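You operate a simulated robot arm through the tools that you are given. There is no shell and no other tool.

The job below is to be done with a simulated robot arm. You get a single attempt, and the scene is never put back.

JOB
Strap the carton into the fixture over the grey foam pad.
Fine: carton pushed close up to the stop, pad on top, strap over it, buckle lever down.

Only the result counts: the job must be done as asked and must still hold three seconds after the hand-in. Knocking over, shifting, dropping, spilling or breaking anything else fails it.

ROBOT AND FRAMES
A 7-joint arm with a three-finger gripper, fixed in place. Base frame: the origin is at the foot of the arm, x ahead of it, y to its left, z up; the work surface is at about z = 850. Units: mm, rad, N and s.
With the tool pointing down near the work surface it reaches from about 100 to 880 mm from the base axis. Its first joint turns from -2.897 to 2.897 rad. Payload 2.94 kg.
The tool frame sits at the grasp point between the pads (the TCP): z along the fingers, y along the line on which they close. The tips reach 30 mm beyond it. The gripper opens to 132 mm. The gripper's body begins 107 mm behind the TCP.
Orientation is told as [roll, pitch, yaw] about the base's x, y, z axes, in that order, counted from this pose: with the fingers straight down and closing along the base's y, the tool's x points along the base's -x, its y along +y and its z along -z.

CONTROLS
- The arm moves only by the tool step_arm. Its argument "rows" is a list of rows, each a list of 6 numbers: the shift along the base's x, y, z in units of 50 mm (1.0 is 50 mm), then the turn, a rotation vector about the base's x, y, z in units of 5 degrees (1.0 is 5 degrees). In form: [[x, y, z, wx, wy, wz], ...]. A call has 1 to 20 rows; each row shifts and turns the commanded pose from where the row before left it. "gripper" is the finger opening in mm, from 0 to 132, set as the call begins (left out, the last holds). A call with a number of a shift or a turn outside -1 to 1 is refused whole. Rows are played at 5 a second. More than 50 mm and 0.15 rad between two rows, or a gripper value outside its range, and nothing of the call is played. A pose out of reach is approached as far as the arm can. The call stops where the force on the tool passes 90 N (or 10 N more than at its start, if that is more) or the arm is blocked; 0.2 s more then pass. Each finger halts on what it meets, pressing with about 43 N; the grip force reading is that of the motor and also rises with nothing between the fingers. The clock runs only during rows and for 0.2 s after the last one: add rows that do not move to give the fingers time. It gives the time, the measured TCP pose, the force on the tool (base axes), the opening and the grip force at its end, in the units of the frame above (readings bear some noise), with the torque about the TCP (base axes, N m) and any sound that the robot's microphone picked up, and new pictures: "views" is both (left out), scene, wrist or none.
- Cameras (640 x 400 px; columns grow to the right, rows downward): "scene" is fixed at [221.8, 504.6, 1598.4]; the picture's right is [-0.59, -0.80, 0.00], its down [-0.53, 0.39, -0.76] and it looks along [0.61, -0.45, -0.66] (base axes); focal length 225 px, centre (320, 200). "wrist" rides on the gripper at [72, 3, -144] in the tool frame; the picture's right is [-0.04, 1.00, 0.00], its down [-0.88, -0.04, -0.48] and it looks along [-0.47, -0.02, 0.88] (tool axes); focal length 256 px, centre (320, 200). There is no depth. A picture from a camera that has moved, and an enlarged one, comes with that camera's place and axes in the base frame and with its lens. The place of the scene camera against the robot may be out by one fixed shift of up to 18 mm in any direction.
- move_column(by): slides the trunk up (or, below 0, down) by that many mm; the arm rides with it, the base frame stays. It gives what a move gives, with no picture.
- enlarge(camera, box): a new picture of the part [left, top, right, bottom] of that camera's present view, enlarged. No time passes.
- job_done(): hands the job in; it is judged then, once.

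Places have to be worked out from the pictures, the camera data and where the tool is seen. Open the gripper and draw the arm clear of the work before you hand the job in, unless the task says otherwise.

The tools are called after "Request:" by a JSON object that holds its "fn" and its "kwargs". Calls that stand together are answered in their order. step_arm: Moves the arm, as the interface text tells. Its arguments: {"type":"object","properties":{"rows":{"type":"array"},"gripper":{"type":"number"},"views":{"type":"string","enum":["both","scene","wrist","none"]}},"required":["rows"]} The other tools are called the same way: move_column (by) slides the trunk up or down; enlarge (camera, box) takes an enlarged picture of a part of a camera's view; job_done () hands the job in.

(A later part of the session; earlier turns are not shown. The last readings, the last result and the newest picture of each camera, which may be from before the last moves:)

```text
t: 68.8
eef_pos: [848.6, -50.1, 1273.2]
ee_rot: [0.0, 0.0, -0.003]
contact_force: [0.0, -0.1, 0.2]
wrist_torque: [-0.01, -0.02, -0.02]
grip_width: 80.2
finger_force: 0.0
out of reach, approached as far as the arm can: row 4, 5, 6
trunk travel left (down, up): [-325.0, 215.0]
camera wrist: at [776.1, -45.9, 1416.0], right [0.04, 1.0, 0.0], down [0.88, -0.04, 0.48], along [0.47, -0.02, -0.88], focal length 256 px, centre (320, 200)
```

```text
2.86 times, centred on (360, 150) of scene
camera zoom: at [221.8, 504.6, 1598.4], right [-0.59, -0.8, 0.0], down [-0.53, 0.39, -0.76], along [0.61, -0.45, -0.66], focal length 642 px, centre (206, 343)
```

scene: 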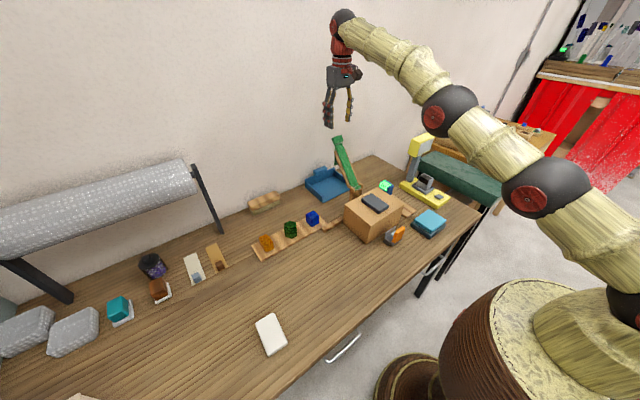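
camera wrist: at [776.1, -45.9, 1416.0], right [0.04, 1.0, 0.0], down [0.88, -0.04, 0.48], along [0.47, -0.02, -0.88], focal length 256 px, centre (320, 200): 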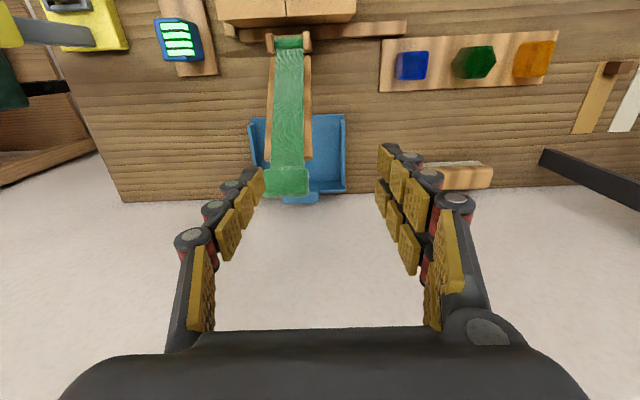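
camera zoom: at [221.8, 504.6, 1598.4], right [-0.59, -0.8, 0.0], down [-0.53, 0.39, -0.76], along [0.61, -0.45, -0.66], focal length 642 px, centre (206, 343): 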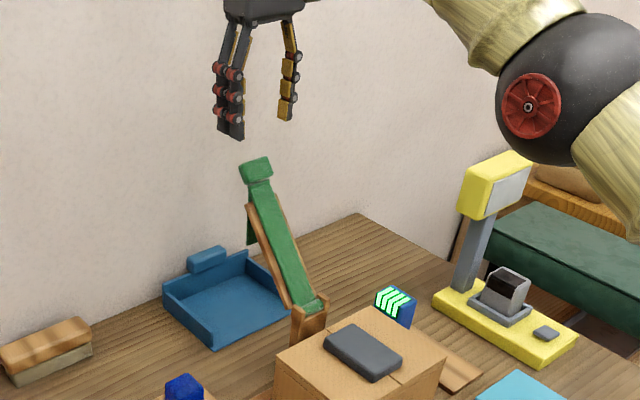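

The arm hits its reach limit there. I raise the trunk by 120 mm and pitch the tool forward 30° to gain reach to the tab.

Request:
{"fn": "move_column", "kwargs": {"by": 120}}

Request:
{"fn": "step_arm", "kwargs": {"rows": [[-0.1, -0.12, -0.3, 0, -1, 0], [-0.1, -0.12, -0.3, 0, -1, 0], [-0.1, -0.12, -0.3, 0, -1, 0], [0, -0.12, -0.3, 0, -1, 0], [0, -0.12, -0.3, 0, -1, 0], [0, -0.12, -0.3, 0, -1, 0], [0, 0, 0, 0, 0, 0]], "gripper": 80, "views": "both"}}

```text
t: 70.3
eef_pos: [848.9, -47.9, 1391.8]
ee_rot: [-0.001, 0.002, -0.001]
contact_force: [0.9, 0.9, 0.2]
wrist_torque: [0.0, 0.0, 0.0]
grip_width: 80.0
finger_force: 0.0
trunk travel left (down, up): [-445.0, 95.0]
```

```text
t: 71.9
eef_pos: [831.8, -85.4, 1302.9]
ee_rot: [-0.001, -0.526, -0.002]
contact_force: [0.5, 0.1, 0.3]
wrist_torque: [0.01, -0.03, 0.02]
grip_width: 80.1
finger_force: 0.0
trunk travel left (down, up): [-445.0, 95.0]
camera wrist: at [698.5, -81.8, 1390.7], right [0.04, 1.0, 0.02], down [0.52, -0.04, 0.85], along [0.85, -0.02, -0.52], focal length 256 px, centre (320, 200)
```

scene: 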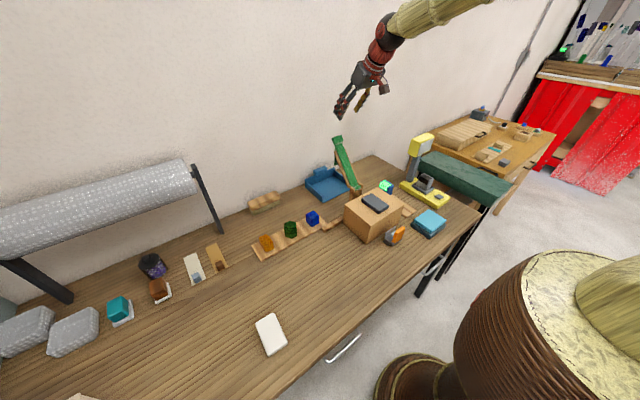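
wrist: 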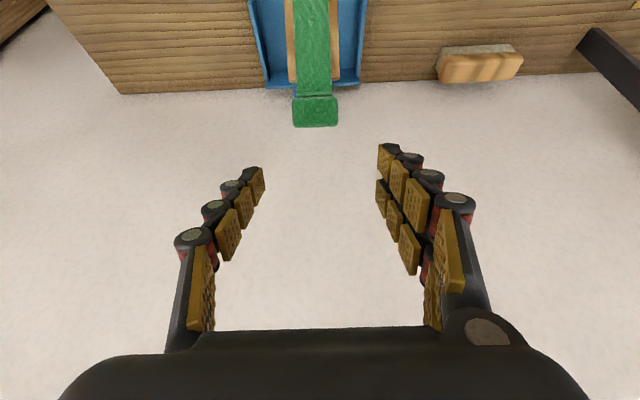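

Good reach now. The tab shows at ≈(890,−89). I approach along the tool axis to just above the tab and check.

Request:
{"fn": "step_arm", "kwargs": {"rows": [[0.25, -0.05, -0.6, 0, 0, 0], [0.25, 0, -0.6, 0, 0, 0], [0.24, 0, -0.6, 0, 0, 0], [0, 0, 0, 0, 0, 0]], "gripper": 80, "views": "both"}}

Request:
{"fn": "enlarge", "kwargs": {"camera": "wrist", "box": [220, 80, 420, 240]}}

Request:
{"fn": "enlarge", "kwargs": {"camera": "scene", "box": [310, 90, 400, 200]}}

```text
t: 72.9
eef_pos: [869.1, -89.1, 1212.6]
ee_rot: [0.002, -0.524, 0.0]
contact_force: [-0.8, -0.2, -0.5]
wrist_torque: [-0.01, 0.04, -0.01]
grip_width: 80.2
finger_force: 0.0
trunk travel left (down, up): [-445.0, 95.0]
camera wrist: at [735.5, -84.1, 1300.3], right [0.04, 1.0, 0.02], down [0.52, -0.04, 0.85], along [0.85, -0.02, -0.52], focal length 256 px, centre (320, 200)
```

scene: 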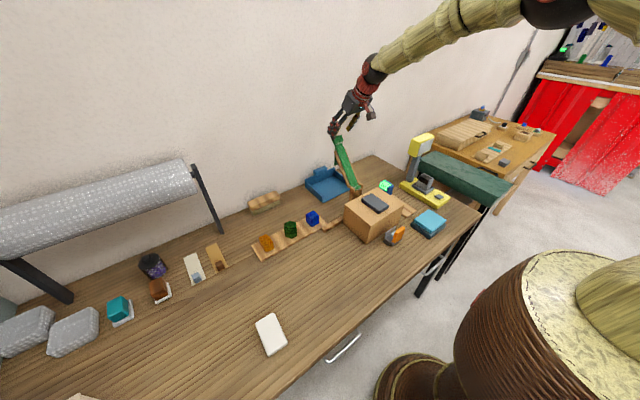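
wrist: 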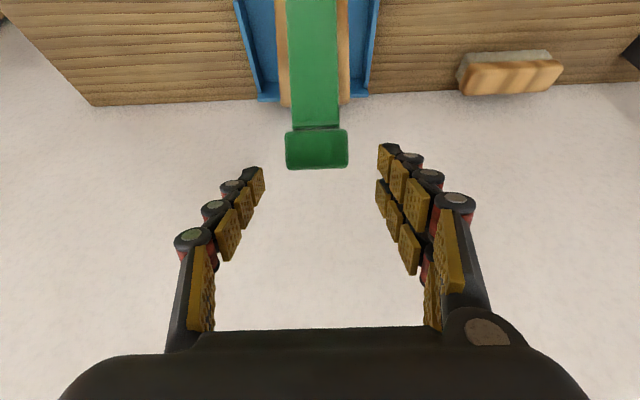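

```text
2.50 times, centred on (320, 160) of wrist
camera zoom: at [735.5, -84.1, 1300.3], right [0.04, 1.0, 0.02], down [0.52, -0.04, 0.85], along [0.85, -0.02, -0.52], focal length 640 px, centre (320, 300)
```

zoom: 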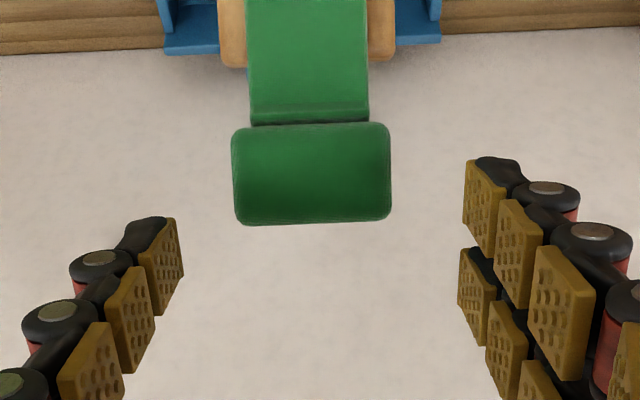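

```text
3.64 times, centred on (355, 145) of scene
camera zoom: at [221.8, 504.6, 1598.4], right [-0.59, -0.8, 0.0], down [-0.53, 0.39, -0.76], along [0.61, -0.45, -0.66], focal length 817 px, centre (193, 400)
```

zoom: 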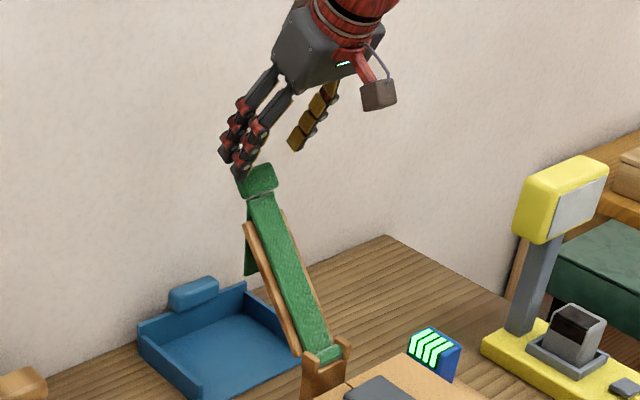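

Tab centred between the fingers (≈53 mm wide, y≈−89.7). I descend onto it so the tab sits near the grasp point.

Request:
{"fn": "step_arm", "kwargs": {"rows": [[0.15, 0, -0.4, 0, 0, 0], [0.15, 0, -0.4, 0, 0, 0], [0.12, 0, -0.3, 0, 0, 0], [0, 0, 0, 0, 0, 0]], "gripper": 80, "views": "both"}}

Request:
{"fn": "enlarge", "kwargs": {"camera": "wrist", "box": [220, 80, 420, 240]}}

Request:
{"fn": "enlarge", "kwargs": {"camera": "scene", "box": [310, 90, 400, 200]}}

```text
t: 73.9
eef_pos: [892.0, -89.6, 1156.3]
ee_rot: [-0.001, -0.523, 0.0]
contact_force: [0.5, 0.2, -0.6]
wrist_torque: [0.01, 0.0, 0.01]
grip_width: 80.1
finger_force: 0.0
trunk travel left (down, up): [-445.0, 95.0]
camera wrist: at [756.8, -85.4, 1245.1], right [0.04, 1.0, 0.02], down [0.52, -0.04, 0.85], along [0.85, -0.02, -0.52], focal length 256 px, centre (320, 200)
```

scene: 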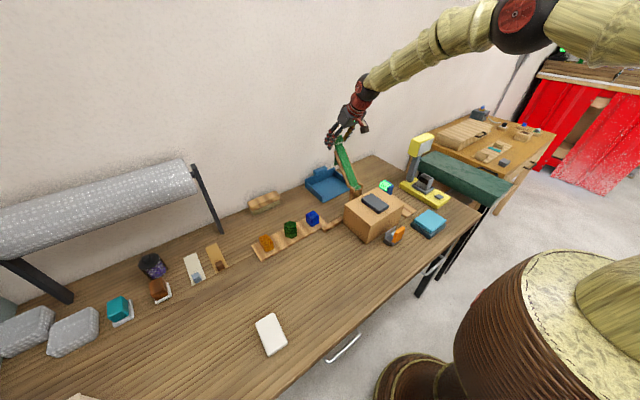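
wrist: 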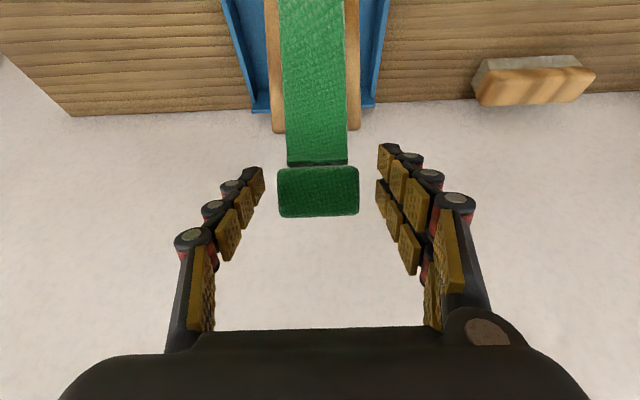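

```text
2.50 times, centred on (320, 160) of wrist
camera zoom: at [756.8, -85.4, 1245.1], right [0.04, 1.0, 0.02], down [0.52, -0.04, 0.85], along [0.85, -0.02, -0.52], focal length 640 px, centre (320, 300)
```

zoom: 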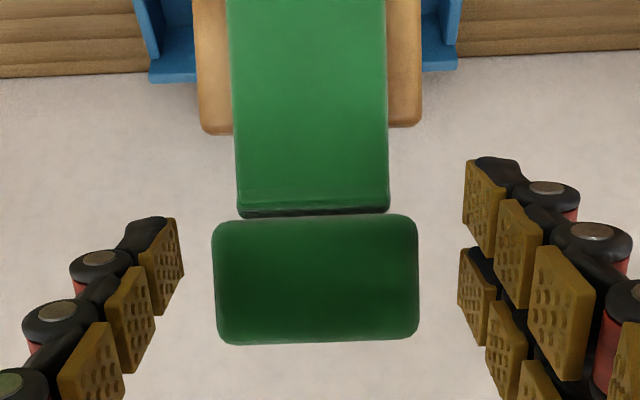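

```text
3.64 times, centred on (355, 145) of scene
camera zoom: at [221.8, 504.6, 1598.4], right [-0.59, -0.8, 0.0], down [-0.53, 0.39, -0.76], along [0.61, -0.45, -0.66], focal length 817 px, centre (193, 400)
```

zoom: 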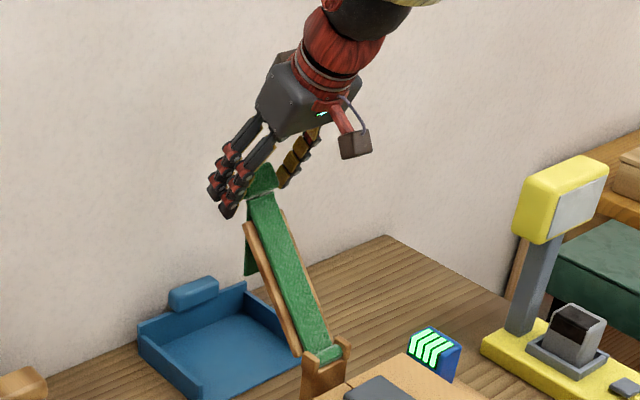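

The tab lies right at the grasp point. I close on it.

Request:
{"fn": "step_arm", "kwargs": {"rows": [[0, 0, 0, 0, 0, 0], [0, 0, 0, 0, 0, 0], [0, 0, 0, 0, 0, 0], [0, 0, 0, 0, 0, 0], [0, 0, 0, 0, 0, 0]], "gripper": 42, "views": "wrist"}}

```text
t: 75.1
eef_pos: [890.5, -89.8, 1157.2]
ee_rot: [-0.001, -0.524, -0.002]
contact_force: [-0.9, -4.9, 1.5]
wrist_torque: [-0.07, 0.06, -0.09]
grip_width: 50.3
finger_force: 45.3
trunk travel left (down, up): [-445.0, 95.0]
camera wrist: at [756.8, -86.3, 1245.1], right [0.04, 1.0, 0.02], down [0.52, -0.04, 0.85], along [0.85, -0.02, -0.52], focal length 256 px, centre (320, 200)
```

wrist: 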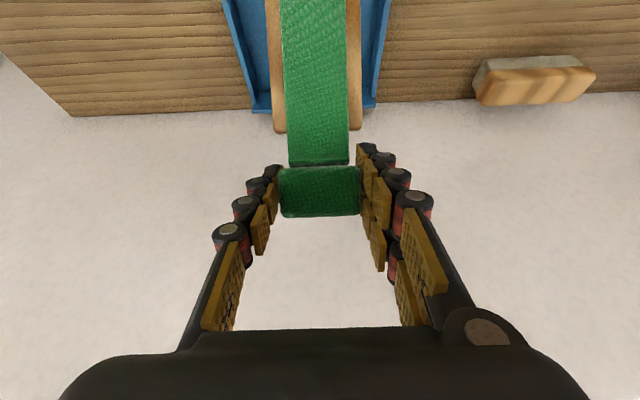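

Gripped (50.3 mm). I begin the arc about the hinge (748, 990), radius ≈217 mm: first 15°, checking forces and the tail.

Request:
{"fn": "step_arm", "kwargs": {"rows": [[-0.29, 0, 0.244, 0, 0, 0], [-0.31, 0, 0.216, 0, 0, 0], [-0.328, 0, 0.19, 0, 0, 0], [0, 0, 0, 0, 0, 0]], "views": "both"}}

Request:
{"fn": "enlarge", "kwargs": {"camera": "scene", "box": [310, 90, 400, 200]}}

```text
t: 76.1
eef_pos: [845.1, -90.5, 1189.9]
ee_rot: [0.001, -0.523, -0.001]
contact_force: [-3.1, -11.1, -5.2]
wrist_torque: [-0.17, 0.07, -0.16]
grip_width: 50.4
finger_force: 45.2
trunk travel left (down, up): [-445.0, 95.0]
camera wrist: at [710.5, -86.3, 1277.7], right [0.04, 1.0, 0.02], down [0.52, -0.04, 0.85], along [0.85, -0.02, -0.53], focal length 256 px, centre (320, 200)
```

scene: 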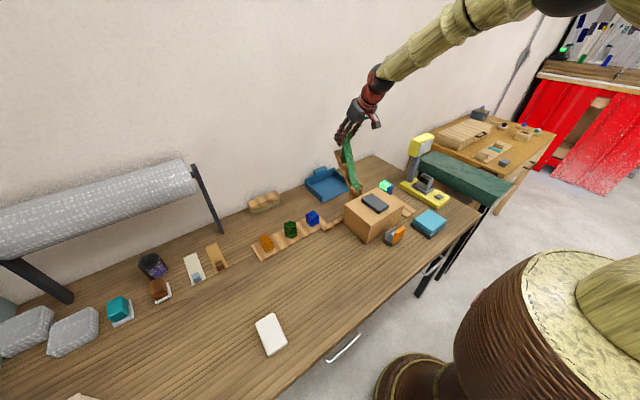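
wrist: 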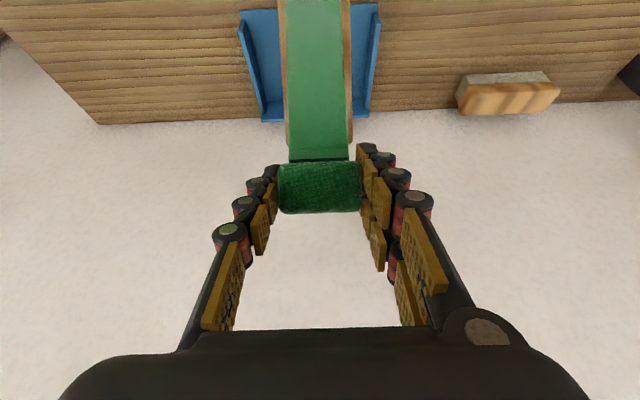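

```text
3.64 times, centred on (355, 145) of scene
camera zoom: at [221.8, 504.6, 1598.4], right [-0.59, -0.8, 0.0], down [-0.53, 0.39, -0.76], along [0.61, -0.45, -0.66], focal length 817 px, centre (193, 400)
```

zoom: 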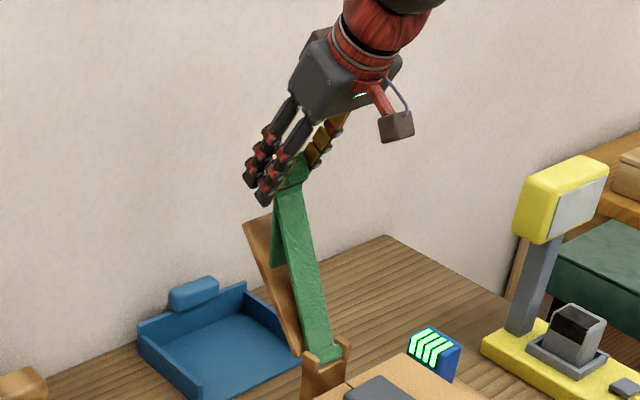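

The strap lifts off its wooden rest and the tab rotates in the grip as hoped (forces small). I continue the arc to ≈82°.

Request:
{"fn": "step_arm", "kwargs": {"rows": [[-0.344, -0.01, 0.16, 0, 0, 0], [-0.356, -0.01, 0.13, 0, 0, 0], [-0.366, -0.01, 0.098, 0, 0, 0], [-0.372, -0.01, 0.066, 0, 0, 0], [0, 0, 0, 0, 0, 0]], "views": "both"}}

Request:
{"fn": "enlarge", "kwargs": {"camera": "scene", "box": [310, 90, 400, 200]}}

```text
t: 77.3
eef_pos: [775.6, -89.3, 1211.3]
ee_rot: [0.002, -0.521, 0.001]
contact_force: [1.1, -1.7, -9.8]
wrist_torque: [0.31, -0.67, -0.26]
grip_width: 50.5
finger_force: 44.8
trunk travel left (down, up): [-445.0, 95.0]
camera wrist: at [640.6, -86.5, 1300.5], right [0.04, 1.0, 0.02], down [0.53, -0.04, 0.85], along [0.85, -0.02, -0.53], focal length 256 px, centre (320, 200)
```

scene: 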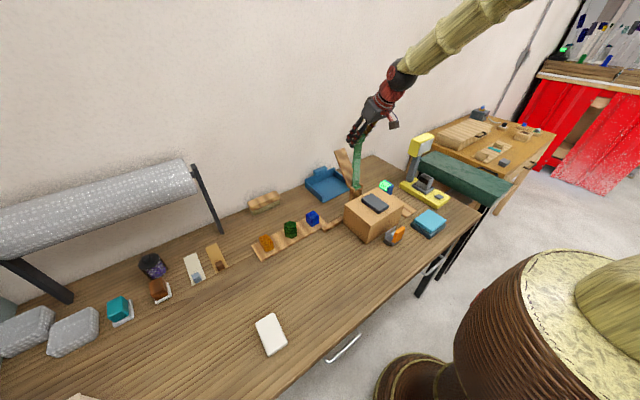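
wrist: 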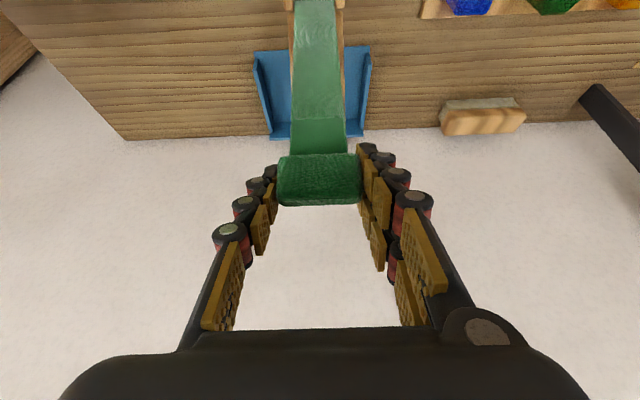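

```text
3.64 times, centred on (355, 145) of scene
camera zoom: at [221.8, 504.6, 1598.4], right [-0.59, -0.8, 0.0], down [-0.53, 0.39, -0.76], along [0.61, -0.45, -0.66], focal length 817 px, centre (193, 400)
```

zoom: 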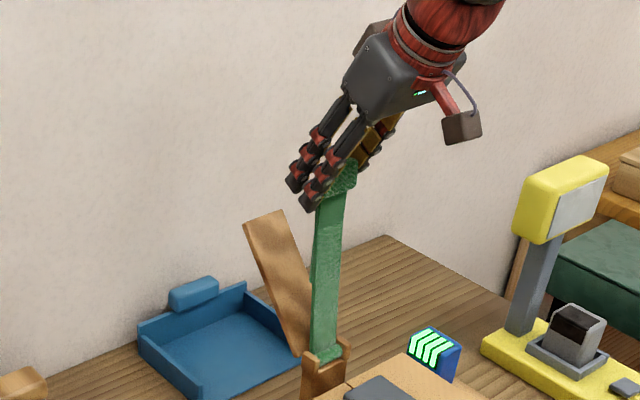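

Near vertical, going well; slight radial pull (−10 N), so I trim z by 2 mm and continue over the top to ≈107°.

Request:
{"fn": "step_arm", "kwargs": {"rows": [[-0.378, 0, 0.01, 0, 0, 0], [-0.378, 0, -0.02, 0, 0, 0], [-0.378, 0, -0.034, 0, 0, 0], [-0.372, 0, -0.066, 0, 0, 0], [-0.366, 0, -0.098, 0, 0, 0], [0, 0, 0, 0, 0, 0]], "views": "both"}}

Request:
{"fn": "enlarge", "kwargs": {"camera": "scene", "box": [310, 100, 410, 220]}}

```text
t: 78.7
eef_pos: [679.3, -89.8, 1202.0]
ee_rot: [0.001, -0.52, -0.001]
contact_force: [5.1, -4.9, -4.4]
wrist_torque: [0.27, -0.75, -0.49]
grip_width: 50.4
finger_force: 45.0
trunk travel left (down, up): [-445.0, 95.0]
camera wrist: at [545.8, -86.2, 1290.9], right [0.04, 1.0, 0.02], down [0.52, -0.04, 0.85], along [0.85, -0.02, -0.53], focal length 256 px, centre (320, 200)
```

scene: 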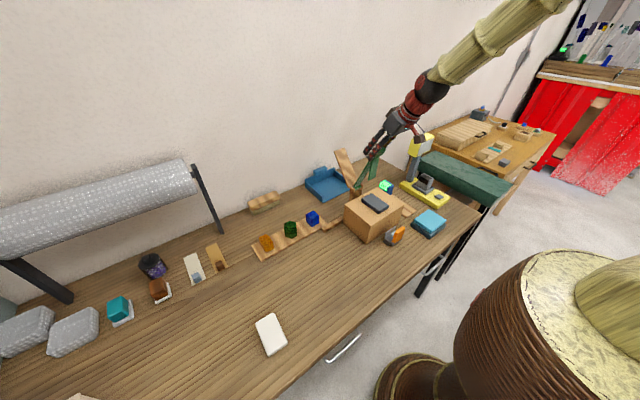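
wrist: 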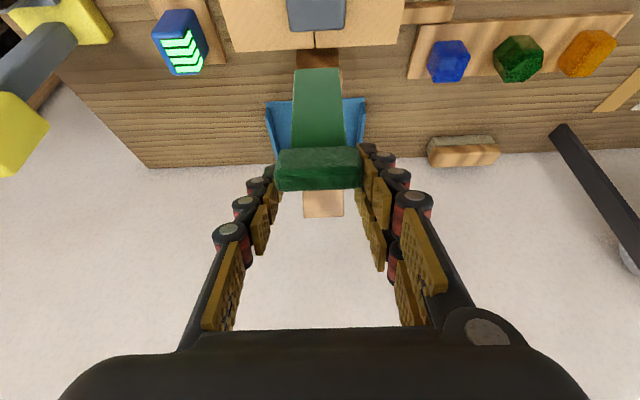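

```text
3.33 times, centred on (360, 160) of scene
camera zoom: at [221.8, 504.6, 1598.4], right [-0.59, -0.8, 0.0], down [-0.53, 0.39, -0.76], along [0.61, -0.45, -0.66], focal length 749 px, centre (187, 333)
```

zoom: 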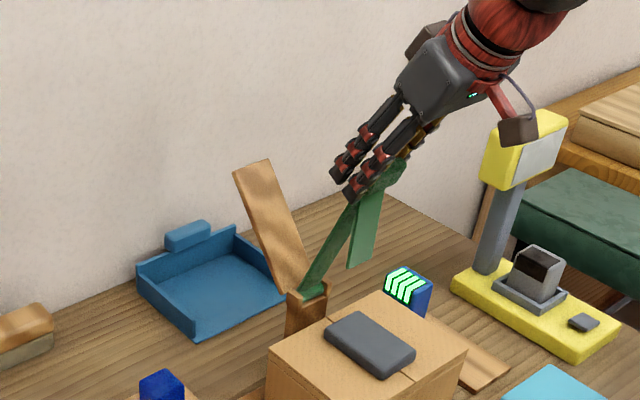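

Excellent: the tail swung past the band and hangs freely on the −x side. I continue the arc to ≈132° while bringing the tool back toward vertical.

Request:
{"fn": "step_arm", "kwargs": {"rows": [[-0.346, 0, -0.127, 0, 0.75, 0], [-0.334, 0, -0.157, 0, 0.75, 0], [-0.318, 0, -0.187, 0, 0.75, 0], [-0.3, 0, -0.213, 0, 0.75, 0], [-0.28, 0, -0.241, 0, 0.75, 0], [0, 0, 0, 0, 0, 0]], "views": "both"}}

Request:
{"fn": "enlarge", "kwargs": {"camera": "scene", "box": [320, 110, 430, 250]}}

```text
t: 80.1
eef_pos: [601.8, -88.3, 1155.2]
ee_rot: [0.0, -0.197, 0.0]
contact_force: [6.8, 14.4, -5.8]
wrist_torque: [0.24, -0.36, 0.04]
grip_width: 48.1
finger_force: 4.9
trunk travel left (down, up): [-445.0, 95.0]
camera wrist: at [503.3, -84.5, 1282.5], right [0.04, 1.0, 0.01], down [0.77, -0.04, 0.64], along [0.64, -0.02, -0.77], focal length 256 px, centre (320, 200)
```

scene: 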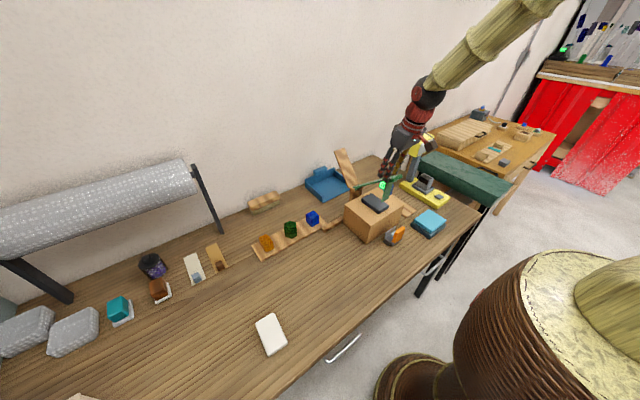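
wrist: 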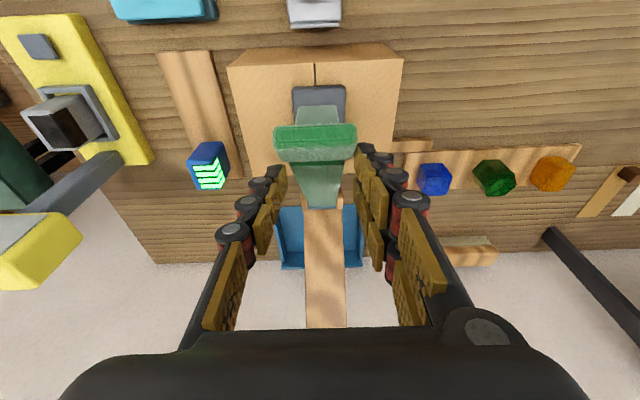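

```text
2.86 times, centred on (375, 180) of scene
camera zoom: at [221.8, 504.6, 1598.4], right [-0.59, -0.8, 0.0], down [-0.53, 0.39, -0.76], along [0.61, -0.45, -0.66], focal length 642 px, centre (163, 257)
```

zoom: 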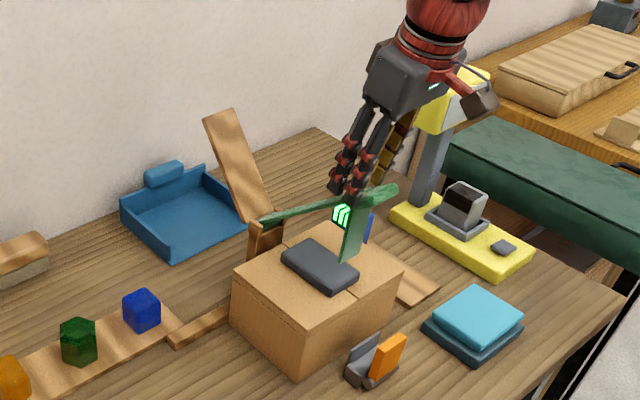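

The tab slipped out of the fingertips; the strap seems at ≈138°. Let me look closer before any time passes.

Request:
{"fn": "enlarge", "kwargs": {"camera": "wrist", "box": [220, 60, 420, 220]}}

Request:
{"fn": "enlarge", "kwargs": {"camera": "scene", "box": [350, 150, 420, 230]}}

```text
2.50 times, centred on (320, 140) of wrist
camera zoom: at [503.3, -84.5, 1282.5], right [0.04, 1.0, 0.01], down [0.77, -0.04, 0.64], along [0.64, -0.02, -0.77], focal length 640 px, centre (320, 350)
```

zoom: 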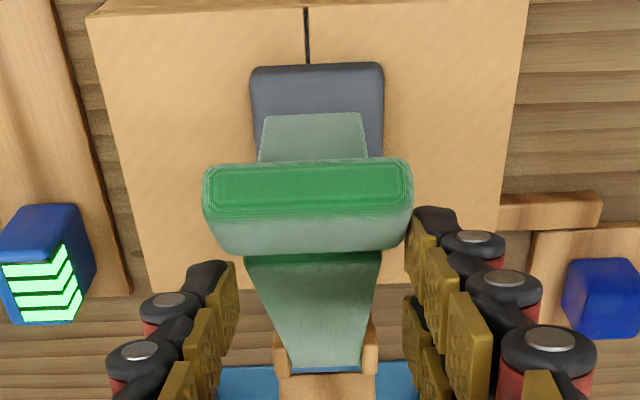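

```text
5.00 times, centred on (385, 190) of scene
camera zoom: at [221.8, 504.6, 1598.4], right [-0.59, -0.8, 0.0], down [-0.53, 0.39, -0.76], along [0.61, -0.45, -0.66], focal length 1123 px, centre (-5, 250)
```

zoom: 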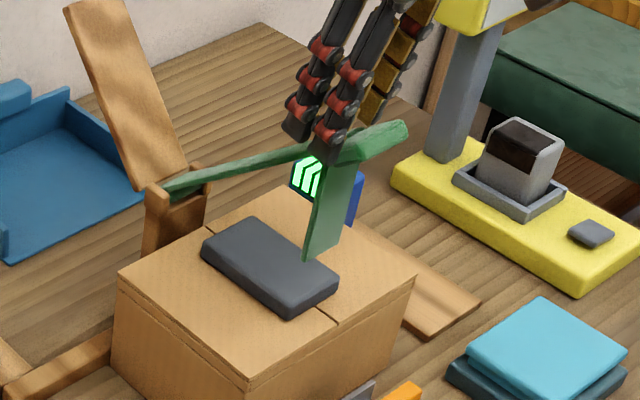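

The strap is loose at ≈139° with the tail hanging. I open the fingers and rise slightly so nothing is pinched, then see where the strap comes to rest.

Request:
{"fn": "step_arm", "kwargs": {"rows": [[0, 0, 0.3, 0, 0, 0], [0, 0, 0.3, 0, 0, 0], [0, 0, 0, 0, 0, 0]], "gripper": 80, "views": "both"}}

Request:
{"fn": "enlarge", "kwargs": {"camera": "wrist", "box": [220, 0, 420, 220]}}

Request:
{"fn": "enlarge", "kwargs": {"camera": "scene", "box": [340, 150, 430, 250]}}

```text
t: 80.9
eef_pos: [601.4, -89.8, 1186.3]
ee_rot: [-0.001, -0.195, -0.002]
contact_force: [0.3, -0.1, 0.5]
wrist_torque: [-0.01, -0.01, 0.0]
grip_width: 79.9
finger_force: 0.0
trunk travel left (down, up): [-445.0, 95.0]
camera wrist: at [501.7, -86.7, 1312.5], right [0.04, 1.0, 0.01], down [0.77, -0.04, 0.64], along [0.64, -0.02, -0.77], focal length 256 px, centre (320, 200)
```

scene: 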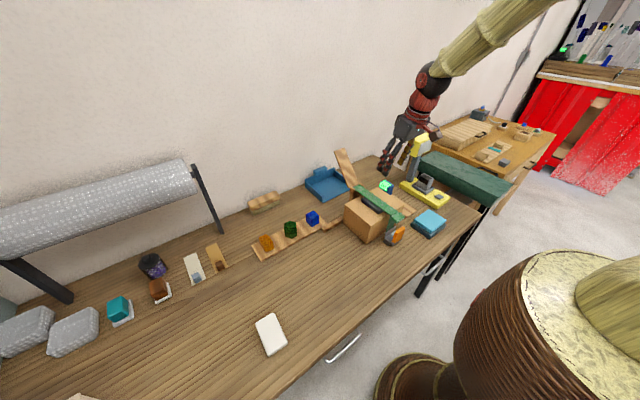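
wrist: 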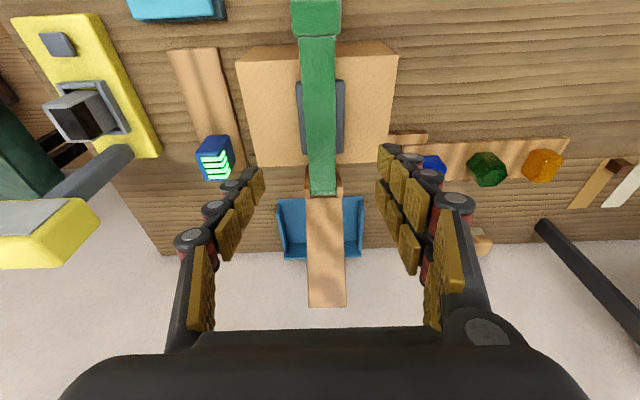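

```text
1.82 times, centred on (320, 110) of wrist
camera zoom: at [501.7, -86.7, 1312.5], right [0.04, 1.0, 0.01], down [0.77, -0.04, 0.64], along [0.64, -0.02, -0.77], focal length 465 px, centre (320, 364)
```

zoom: 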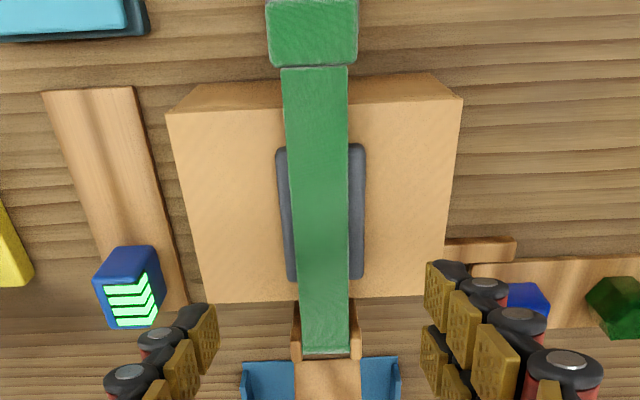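

```text
4.00 times, centred on (385, 200) of scene
camera zoom: at [221.8, 504.6, 1598.4], right [-0.59, -0.8, 0.0], down [-0.53, 0.39, -0.76], along [0.61, -0.45, -0.66], focal length 898 px, centre (60, 200)
```

zoom: 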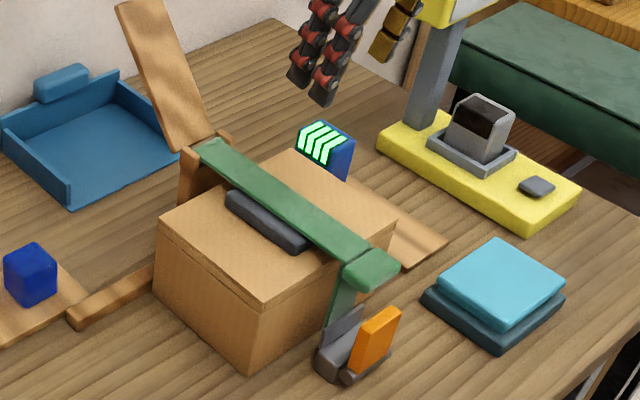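

The strap has landed neatly over the pad, tail hanging in front of the carton by the buckle, and carton and pad are in place. I move aside, level the tool, and lower the trunk back.

Request:
{"fn": "step_arm", "kwargs": {"rows": [[-0.2, 0.5, 0.3, 0, 0.75, 0], [-0.2, 0.6, 0.2, 0, 0.75, 0], [-0.2, 0.7, 0.2, 0, 0.73, 0], [-0.2, 0.7, 0, 0, 0, 0], [-0.2, 0.7, 0, 0, 0, 0], [0, 0.6, 0, 0, 0, 0], [0, 0, 0, 0, 0, 0]], "gripper": 132, "views": "none"}}

Request:
{"fn": "move_column", "kwargs": {"by": -120}}

```text
t: 82.5
eef_pos: [549.1, 99.4, 1220.4]
ee_rot: [0.0, 0.0, -0.002]
contact_force: [-0.1, -0.6, 0.5]
wrist_torque: [0.0, -0.01, 0.0]
grip_width: 131.9
finger_force: 0.1
trunk travel left (down, up): [-445.0, 95.0]
```

```text
t: 84.0
eef_pos: [549.3, 99.1, 1101.5]
ee_rot: [-0.001, -0.002, 0.0]
contact_force: [-1.0, 1.2, 1.5]
wrist_torque: [-0.01, 0.04, -0.01]
grip_width: 132.2
finger_force: 0.0
trunk travel left (down, up): [-325.0, 215.0]
```

Now a side view of the buckle with the tail: roll the wrist −55° again.

Request:
{"fn": "step_arm", "kwargs": {"rows": [[-0.05, 0.05, 0, -1, 0, 0], [-0.05, 0.05, 0, -1, 0, 0], [-0.05, 0.05, 0, -1, 0, 0], [-0.05, 0.05, 0, -1, 0, 0], [-0.05, 0.05, 0, -1, 0, 0], [-0.05, 0.05, 0, -1, 0, 0], [-0.05, 0.05, 0, -1, 0, 0], [-0.05, 0.05, 0, -1, 0, 0], [-0.05, 0.05, 0, -1, 0, 0], [-0.05, 0.05, 0, -1, 0, 0], [-0.05, 0, 0, -1, 0, 0], [0, 0, 0, -1, 0, 0], [0, 0, 0, -1, 0, 0], [0, 0, 0, 0, 0, 0]], "views": "wrist"}}

Request:
{"fn": "enlarge", "kwargs": {"camera": "wrist", "box": [240, 30, 440, 180]}}

```text
t: 87.0
eef_pos: [522.2, 123.3, 1100.8]
ee_rot: [-1.136, -0.002, 0.003]
contact_force: [-0.7, -0.2, 0.1]
wrist_torque: [0.01, 0.02, 0.03]
grip_width: 132.1
finger_force: 0.0
trunk travel left (down, up): [-325.0, 215.0]
camera wrist: at [449.3, 256.0, 1158.0], right [0.04, 0.42, -0.91], down [0.88, 0.42, 0.24], along [0.48, -0.81, -0.35], focal length 256 px, centre (320, 200)
```

wrist: 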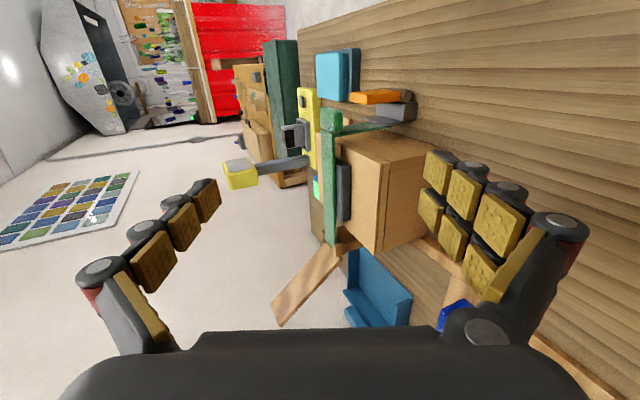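

```text
2.67 times, centred on (340, 105) of wrist
camera zoom: at [449.3, 256.0, 1158.0], right [0.04, 0.42, -0.91], down [0.88, 0.42, 0.24], along [0.48, -0.81, -0.35], focal length 683 px, centre (267, 453)
```

zoom: 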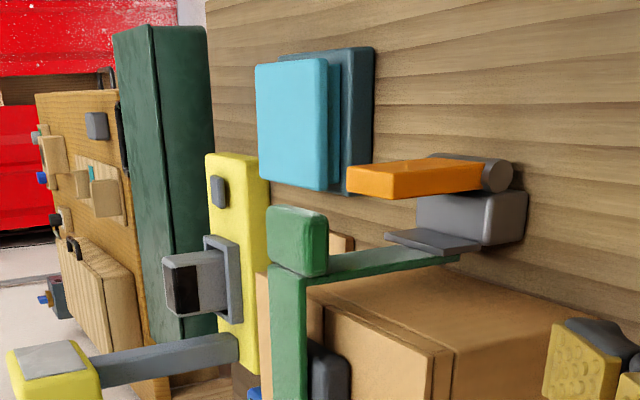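

Request:
{"fn": "enlarge", "kwargs": {"camera": "wrist", "box": [320, 75, 430, 145]}}

Request:
{"fn": "enlarge", "kwargs": {"camera": "wrist", "box": [300, 90, 440, 250]}}

Request:
{"fn": "enlarge", "kwargs": {"camera": "scene", "box": [365, 195, 425, 250]}}

```text
5.71 times, centred on (375, 110) of wrist
camera zoom: at [449.3, 256.0, 1158.0], right [0.04, 0.42, -0.91], down [0.88, 0.42, 0.24], along [0.48, -0.81, -0.35], focal length 1463 px, centre (6, 714)
```

zoom: 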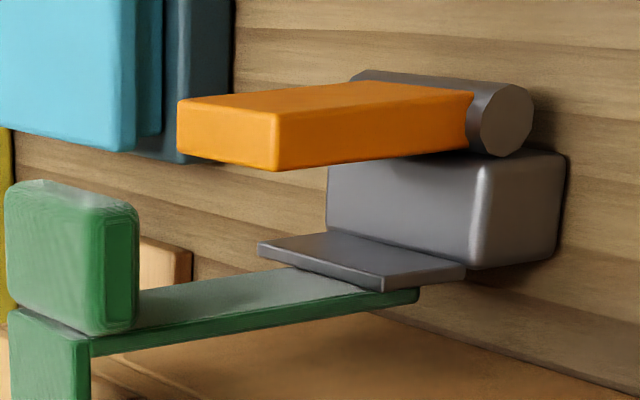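

```text
2.50 times, centred on (370, 170) of wrist
camera zoom: at [449.3, 256.0, 1158.0], right [0.04, 0.42, -0.91], down [0.88, 0.42, 0.24], along [0.48, -0.81, -0.35], focal length 640 px, centre (195, 275)
```

zoom: 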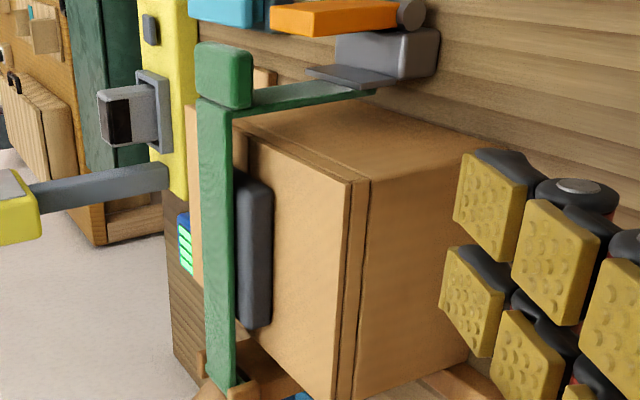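

```text
7.27 times, centred on (395, 222) of scene
camera zoom: at [221.8, 504.6, 1598.4], right [-0.59, -0.8, 0.0], down [-0.53, 0.39, -0.76], along [0.61, -0.45, -0.66], focal length 1634 px, centre (-226, 36)
```

zoom: 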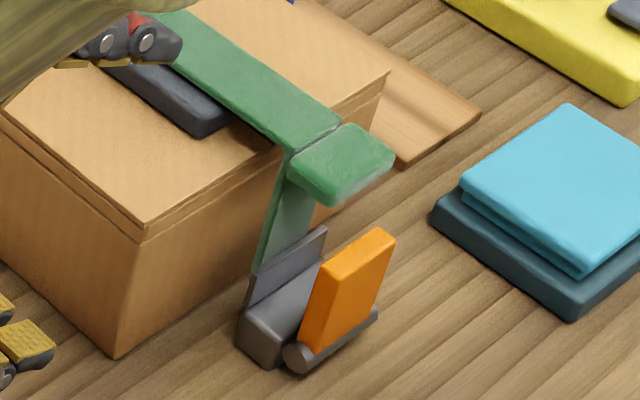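

The tail hangs just behind the buckle plate (its end ≈z 888), strap lies level over the pad. Next is the lever: I'll approach it from the −x side with the tool pitched 50° forward, to hold it by its ±y sides below/away from the strap tab. First straighten the roll and back off.

Request:
{"fn": "step_arm", "kwargs": {"rows": [[-0.19, -0.1, 0.03, 1, 0, 0], [-0.19, -0.1, 0.03, 1, 0, 0], [-0.19, -0.1, 0.03, 1, 0, 0], [-0.19, -0.1, 0.03, 1, 0, 0], [-0.19, -0.1, 0.03, 1, 0, 0], [-0.19, -0.1, 0.03, 1, 0, 0], [-0.19, -0.1, 0.03, 1, 0, 0], [-0.19, -0.1, 0.03, 1, 0, 0], [-0.19, -0.1, 0.03, 1, 0, 0], [-0.19, -0.1, 0.03, 1, 0, 0], [-0.19, -0.1, 0.03, 1, 0, 0], [-0.19, -0.1, 0.03, 1, 0, 0], [-0.19, -0.1, 0.03, 1, 0, 0], [0, 0, 0, 0, 0, 0]], "gripper": 70, "views": "none"}}

Request:
{"fn": "step_arm", "kwargs": {"rows": [[0, -0.3, -0.1, 0, -1, 0], [0, -0.3, -0.1, 0, -1, 0], [0, -0.3, -0.1, 0, -1, 0], [0, -0.3, -0.1, 0, -1, 0], [0, -0.3, -0.1, 0, -1, 0], [0, -0.3, -0.1, 0, -1, 0], [0, -0.3, -0.1, 0, -1, 0], [0, -0.3, -0.1, 0, -1, 0], [0, -0.3, -0.1, 0, -1, 0], [0, -0.24, -0.1, 0, -1, 0], [0, 0, 0, 0, 0, 0]], "gripper": 70, "views": "both"}}

```text
t: 90.0
eef_pos: [398.1, 58.5, 1119.3]
ee_rot: [0.0, -0.002, 0.001]
contact_force: [0.9, -0.3, 0.0]
wrist_torque: [0.0, -0.02, 0.03]
grip_width: 69.7
finger_force: 0.0
trunk travel left (down, up): [-325.0, 215.0]
```

```text
t: 92.4
eef_pos: [398.9, -88.9, 1070.4]
ee_rot: [0.001, -0.874, -0.001]
contact_force: [-0.3, -0.5, 0.0]
wrist_torque: [0.03, -0.03, -0.02]
grip_width: 70.1
finger_force: 0.0
trunk travel left (down, up): [-325.0, 215.0]
camera wrist: at [240.9, -84.3, 1106.8], right [0.03, 1.0, 0.03], down [0.2, -0.04, 0.98], along [0.98, -0.02, -0.2], focal length 256 px, centre (320, 200)
```

scene: 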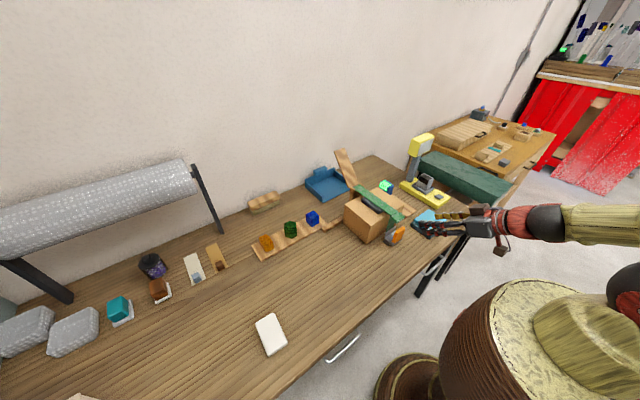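
wrist: 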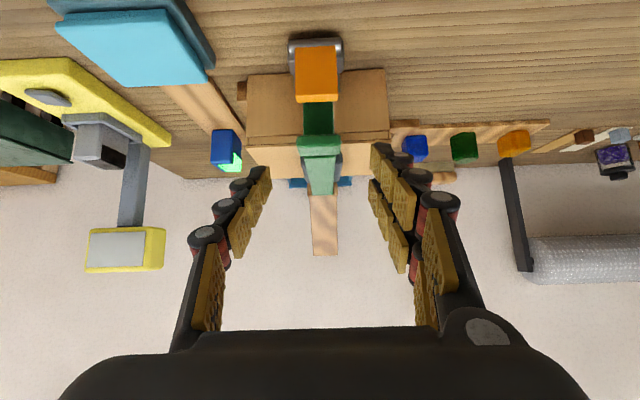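

The lever is straight ahead at y≈−88. I approach it down-forward with the fingers open 70 mm, stopping just short to check.

Request:
{"fn": "step_arm", "kwargs": {"rows": [[0.45, 0.01, -0.74, 0, 0, 0], [0.45, 0, -0.74, 0, 0, 0], [0.45, 0, -0.74, 0, 0, 0], [0, 0, 0, 0, 0, 0]], "gripper": 70, "views": "both"}}

Request:
{"fn": "enlarge", "kwargs": {"camera": "scene", "box": [350, 180, 450, 260]}}

Request:
{"fn": "enlarge", "kwargs": {"camera": "wrist", "box": [220, 80, 420, 240]}}

```text
t: 93.4
eef_pos: [462.8, -90.3, 957.9]
ee_rot: [0.0, -0.875, -0.001]
contact_force: [-1.8, 1.1, -1.1]
wrist_torque: [-0.02, -0.13, 0.0]
grip_width: 70.2
finger_force: 0.0
trunk travel left (down, up): [-325.0, 215.0]
camera wrist: at [306.8, -85.7, 995.0], right [0.03, 1.0, 0.03], down [0.2, -0.04, 0.98], along [0.98, -0.02, -0.2], focal length 256 px, centre (320, 200)
```

scene: 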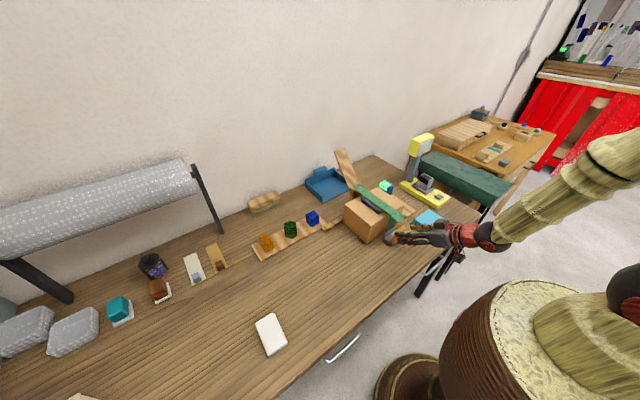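
wrist: 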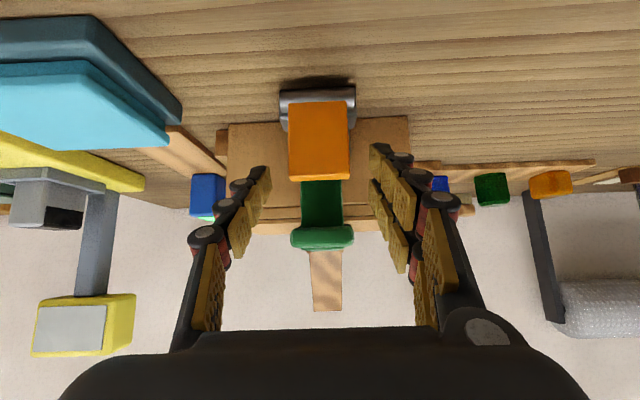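

```text
5.00 times, centred on (400, 220) of scene
camera zoom: at [221.8, 504.6, 1598.4], right [-0.59, -0.8, 0.0], down [-0.53, 0.39, -0.76], along [0.61, -0.45, -0.66], focal length 1123 px, centre (-80, 100)
```

zoom: 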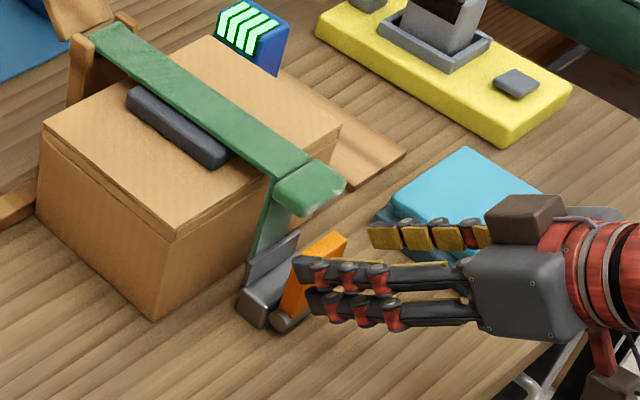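

```text
2.50 times, centred on (320, 160) of wrist
camera zoom: at [306.8, -85.7, 995.0], right [0.03, 1.0, 0.03], down [0.2, -0.04, 0.98], along [0.98, -0.02, -0.2], focal length 640 px, centre (320, 300)
```

zoom: 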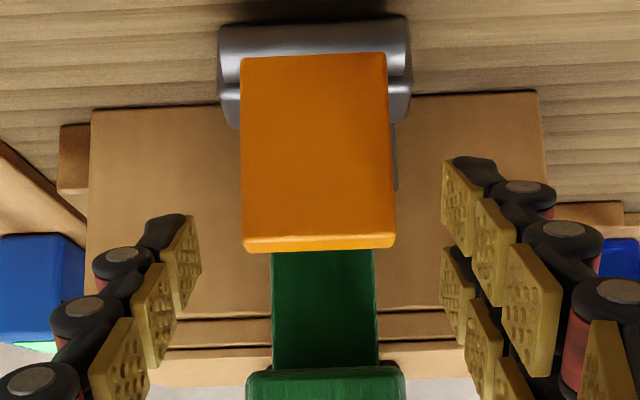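

Lever is centred between the fingers. I move in the last ~45 mm so the lever's upper part sits between the pads.

Request:
{"fn": "step_arm", "kwargs": {"rows": [[0.3, 0.02, -0.34, 0, 0, 0], [0.3, 0.01, -0.34, 0, 0, 0], [0, 0, 0, 0, 0, 0]], "gripper": 70, "views": "both"}}

Request:
{"fn": "enlarge", "kwargs": {"camera": "scene", "box": [350, 180, 450, 260]}}

Request:
{"fn": "enlarge", "kwargs": {"camera": "wrist", "box": [220, 80, 420, 240]}}

```text
t: 94.2
eef_pos: [497.2, -89.0, 925.5]
ee_rot: [0.014, -0.87, -0.009]
contact_force: [-1.0, -0.6, -0.3]
wrist_torque: [0.0, 0.01, 0.01]
grip_width: 69.9
finger_force: 0.0
trunk travel left (down, up): [-325.0, 215.0]
camera wrist: at [339.5, -85.5, 962.5], right [0.03, 1.0, 0.04], down [0.2, -0.05, 0.98], along [0.98, -0.02, -0.2], focal length 256 px, centre (320, 200)
```

scene: 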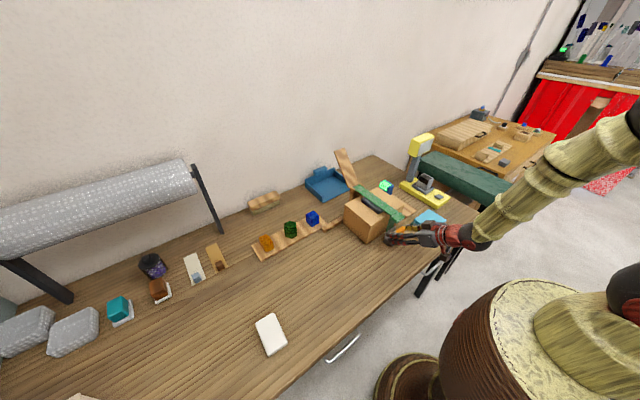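
wrist: 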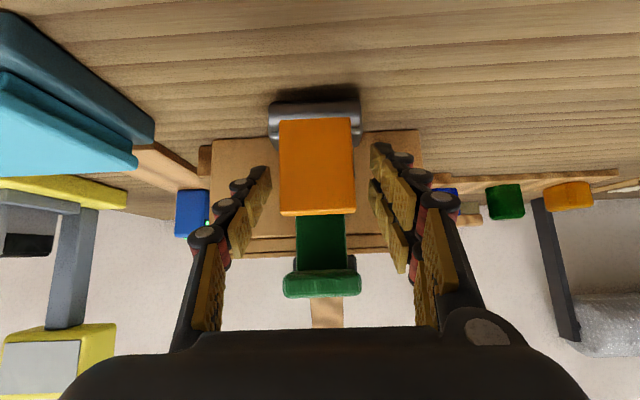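

```text
5.00 times, centred on (400, 220) of scene
camera zoom: at [221.8, 504.6, 1598.4], right [-0.59, -0.8, 0.0], down [-0.53, 0.39, -0.76], along [0.61, -0.45, -0.66], focal length 1123 px, centre (-80, 100)
```

zoom: 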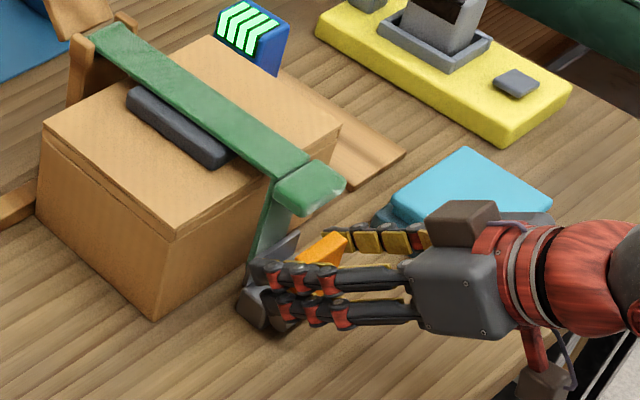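

```text
2.50 times, centred on (320, 160) of wrist
camera zoom: at [339.5, -85.5, 962.5], right [0.03, 1.0, 0.04], down [0.2, -0.05, 0.98], along [0.98, -0.02, -0.2], focal length 640 px, centre (320, 300)
```

zoom: 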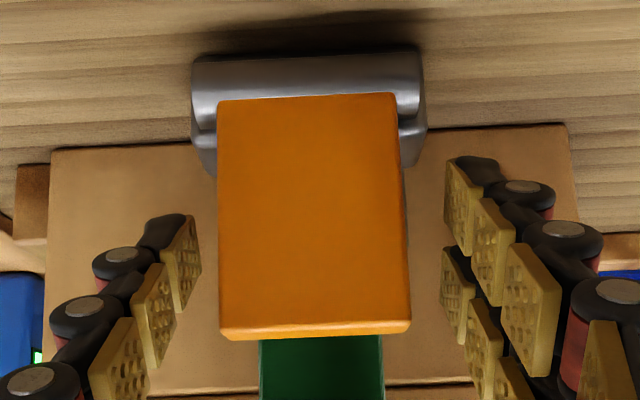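

Fingers straddle the lever. I close on its sides.

Request:
{"fn": "step_arm", "kwargs": {"rows": [[0, 0, 0, 0, 0, 0], [0, 0, 0, 0, 0, 0], [0, 0, 0, 0, 0, 0], [0, 0, 0, 0, 0, 0], [0, 0, 0, 0, 0, 0]], "gripper": 36, "views": "wrist"}}

```text
t: 95.4
eef_pos: [496.1, -89.7, 924.9]
ee_rot: [0.015, -0.871, -0.011]
contact_force: [-2.4, -15.2, 0.1]
wrist_torque: [-0.39, 0.13, -0.42]
grip_width: 46.5
finger_force: 45.0
trunk travel left (down, up): [-325.0, 215.0]
camera wrist: at [339.4, -86.9, 962.7], right [0.03, 1.0, 0.04], down [0.2, -0.05, 0.98], along [0.98, -0.02, -0.2], focal length 256 px, centre (320, 200)
```

wrist: 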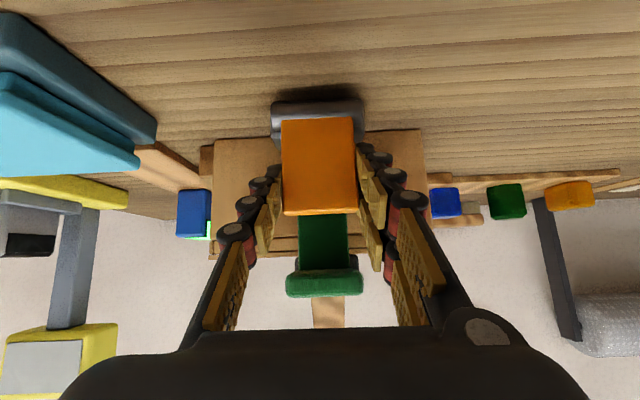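

Lever held at 46.5 mm wide. I relieve the y offset and test which way it turns with a small −x pull.

Request:
{"fn": "step_arm", "kwargs": {"rows": [[0, -0.03, 0, 0, 0, 0], [-0.06, 0, 0, 0, 0, 0], [-0.06, 0, 0, 0, 0, 0], [0, 0, 0, 0, 0, 0]], "views": "none"}}

```text
t: 96.4
eef_pos: [493.6, -90.4, 926.0]
ee_rot: [0.015, -0.875, -0.008]
contact_force: [27.4, -10.8, -8.9]
wrist_torque: [-0.31, -1.45, -0.06]
grip_width: 46.8
finger_force: 44.8
trunk travel left (down, up): [-325.0, 215.0]
```

Resisted (27 N after 2.5 mm), so it does not turn toward −x. I return and test +x.

Request:
{"fn": "step_arm", "kwargs": {"rows": [[0.06, -0.02, 0, 0, 0, 0], [0.06, 0, 0, 0, 0, 0], [0.06, 0, 0, 0, 0, 0], [0.06, 0, 0, 0, 0, 0], [0, 0, 0, 0, 0, 0]], "views": "wrist"}}

```text
t: 97.6
eef_pos: [496.8, -89.9, 924.7]
ee_rot: [0.015, -0.867, -0.01]
contact_force: [-25.0, -16.4, 17.2]
wrist_torque: [-0.29, 0.86, -0.31]
grip_width: 46.7
finger_force: 44.3
trunk travel left (down, up): [-325.0, 215.0]
camera wrist: at [340.1, -86.7, 961.8], right [0.03, 1.0, 0.04], down [0.2, -0.05, 0.98], along [0.98, -0.02, -0.21], focal length 256 px, centre (320, 200)
```

wrist: 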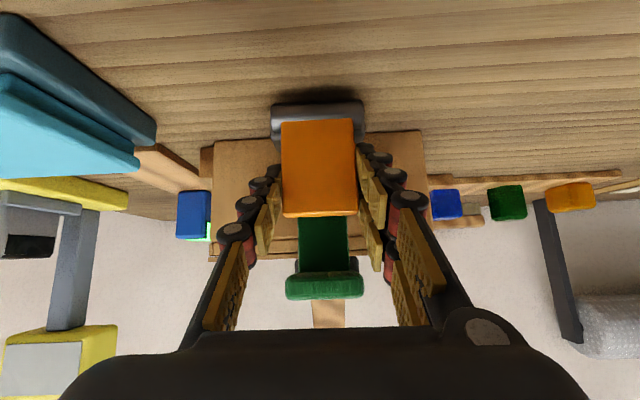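

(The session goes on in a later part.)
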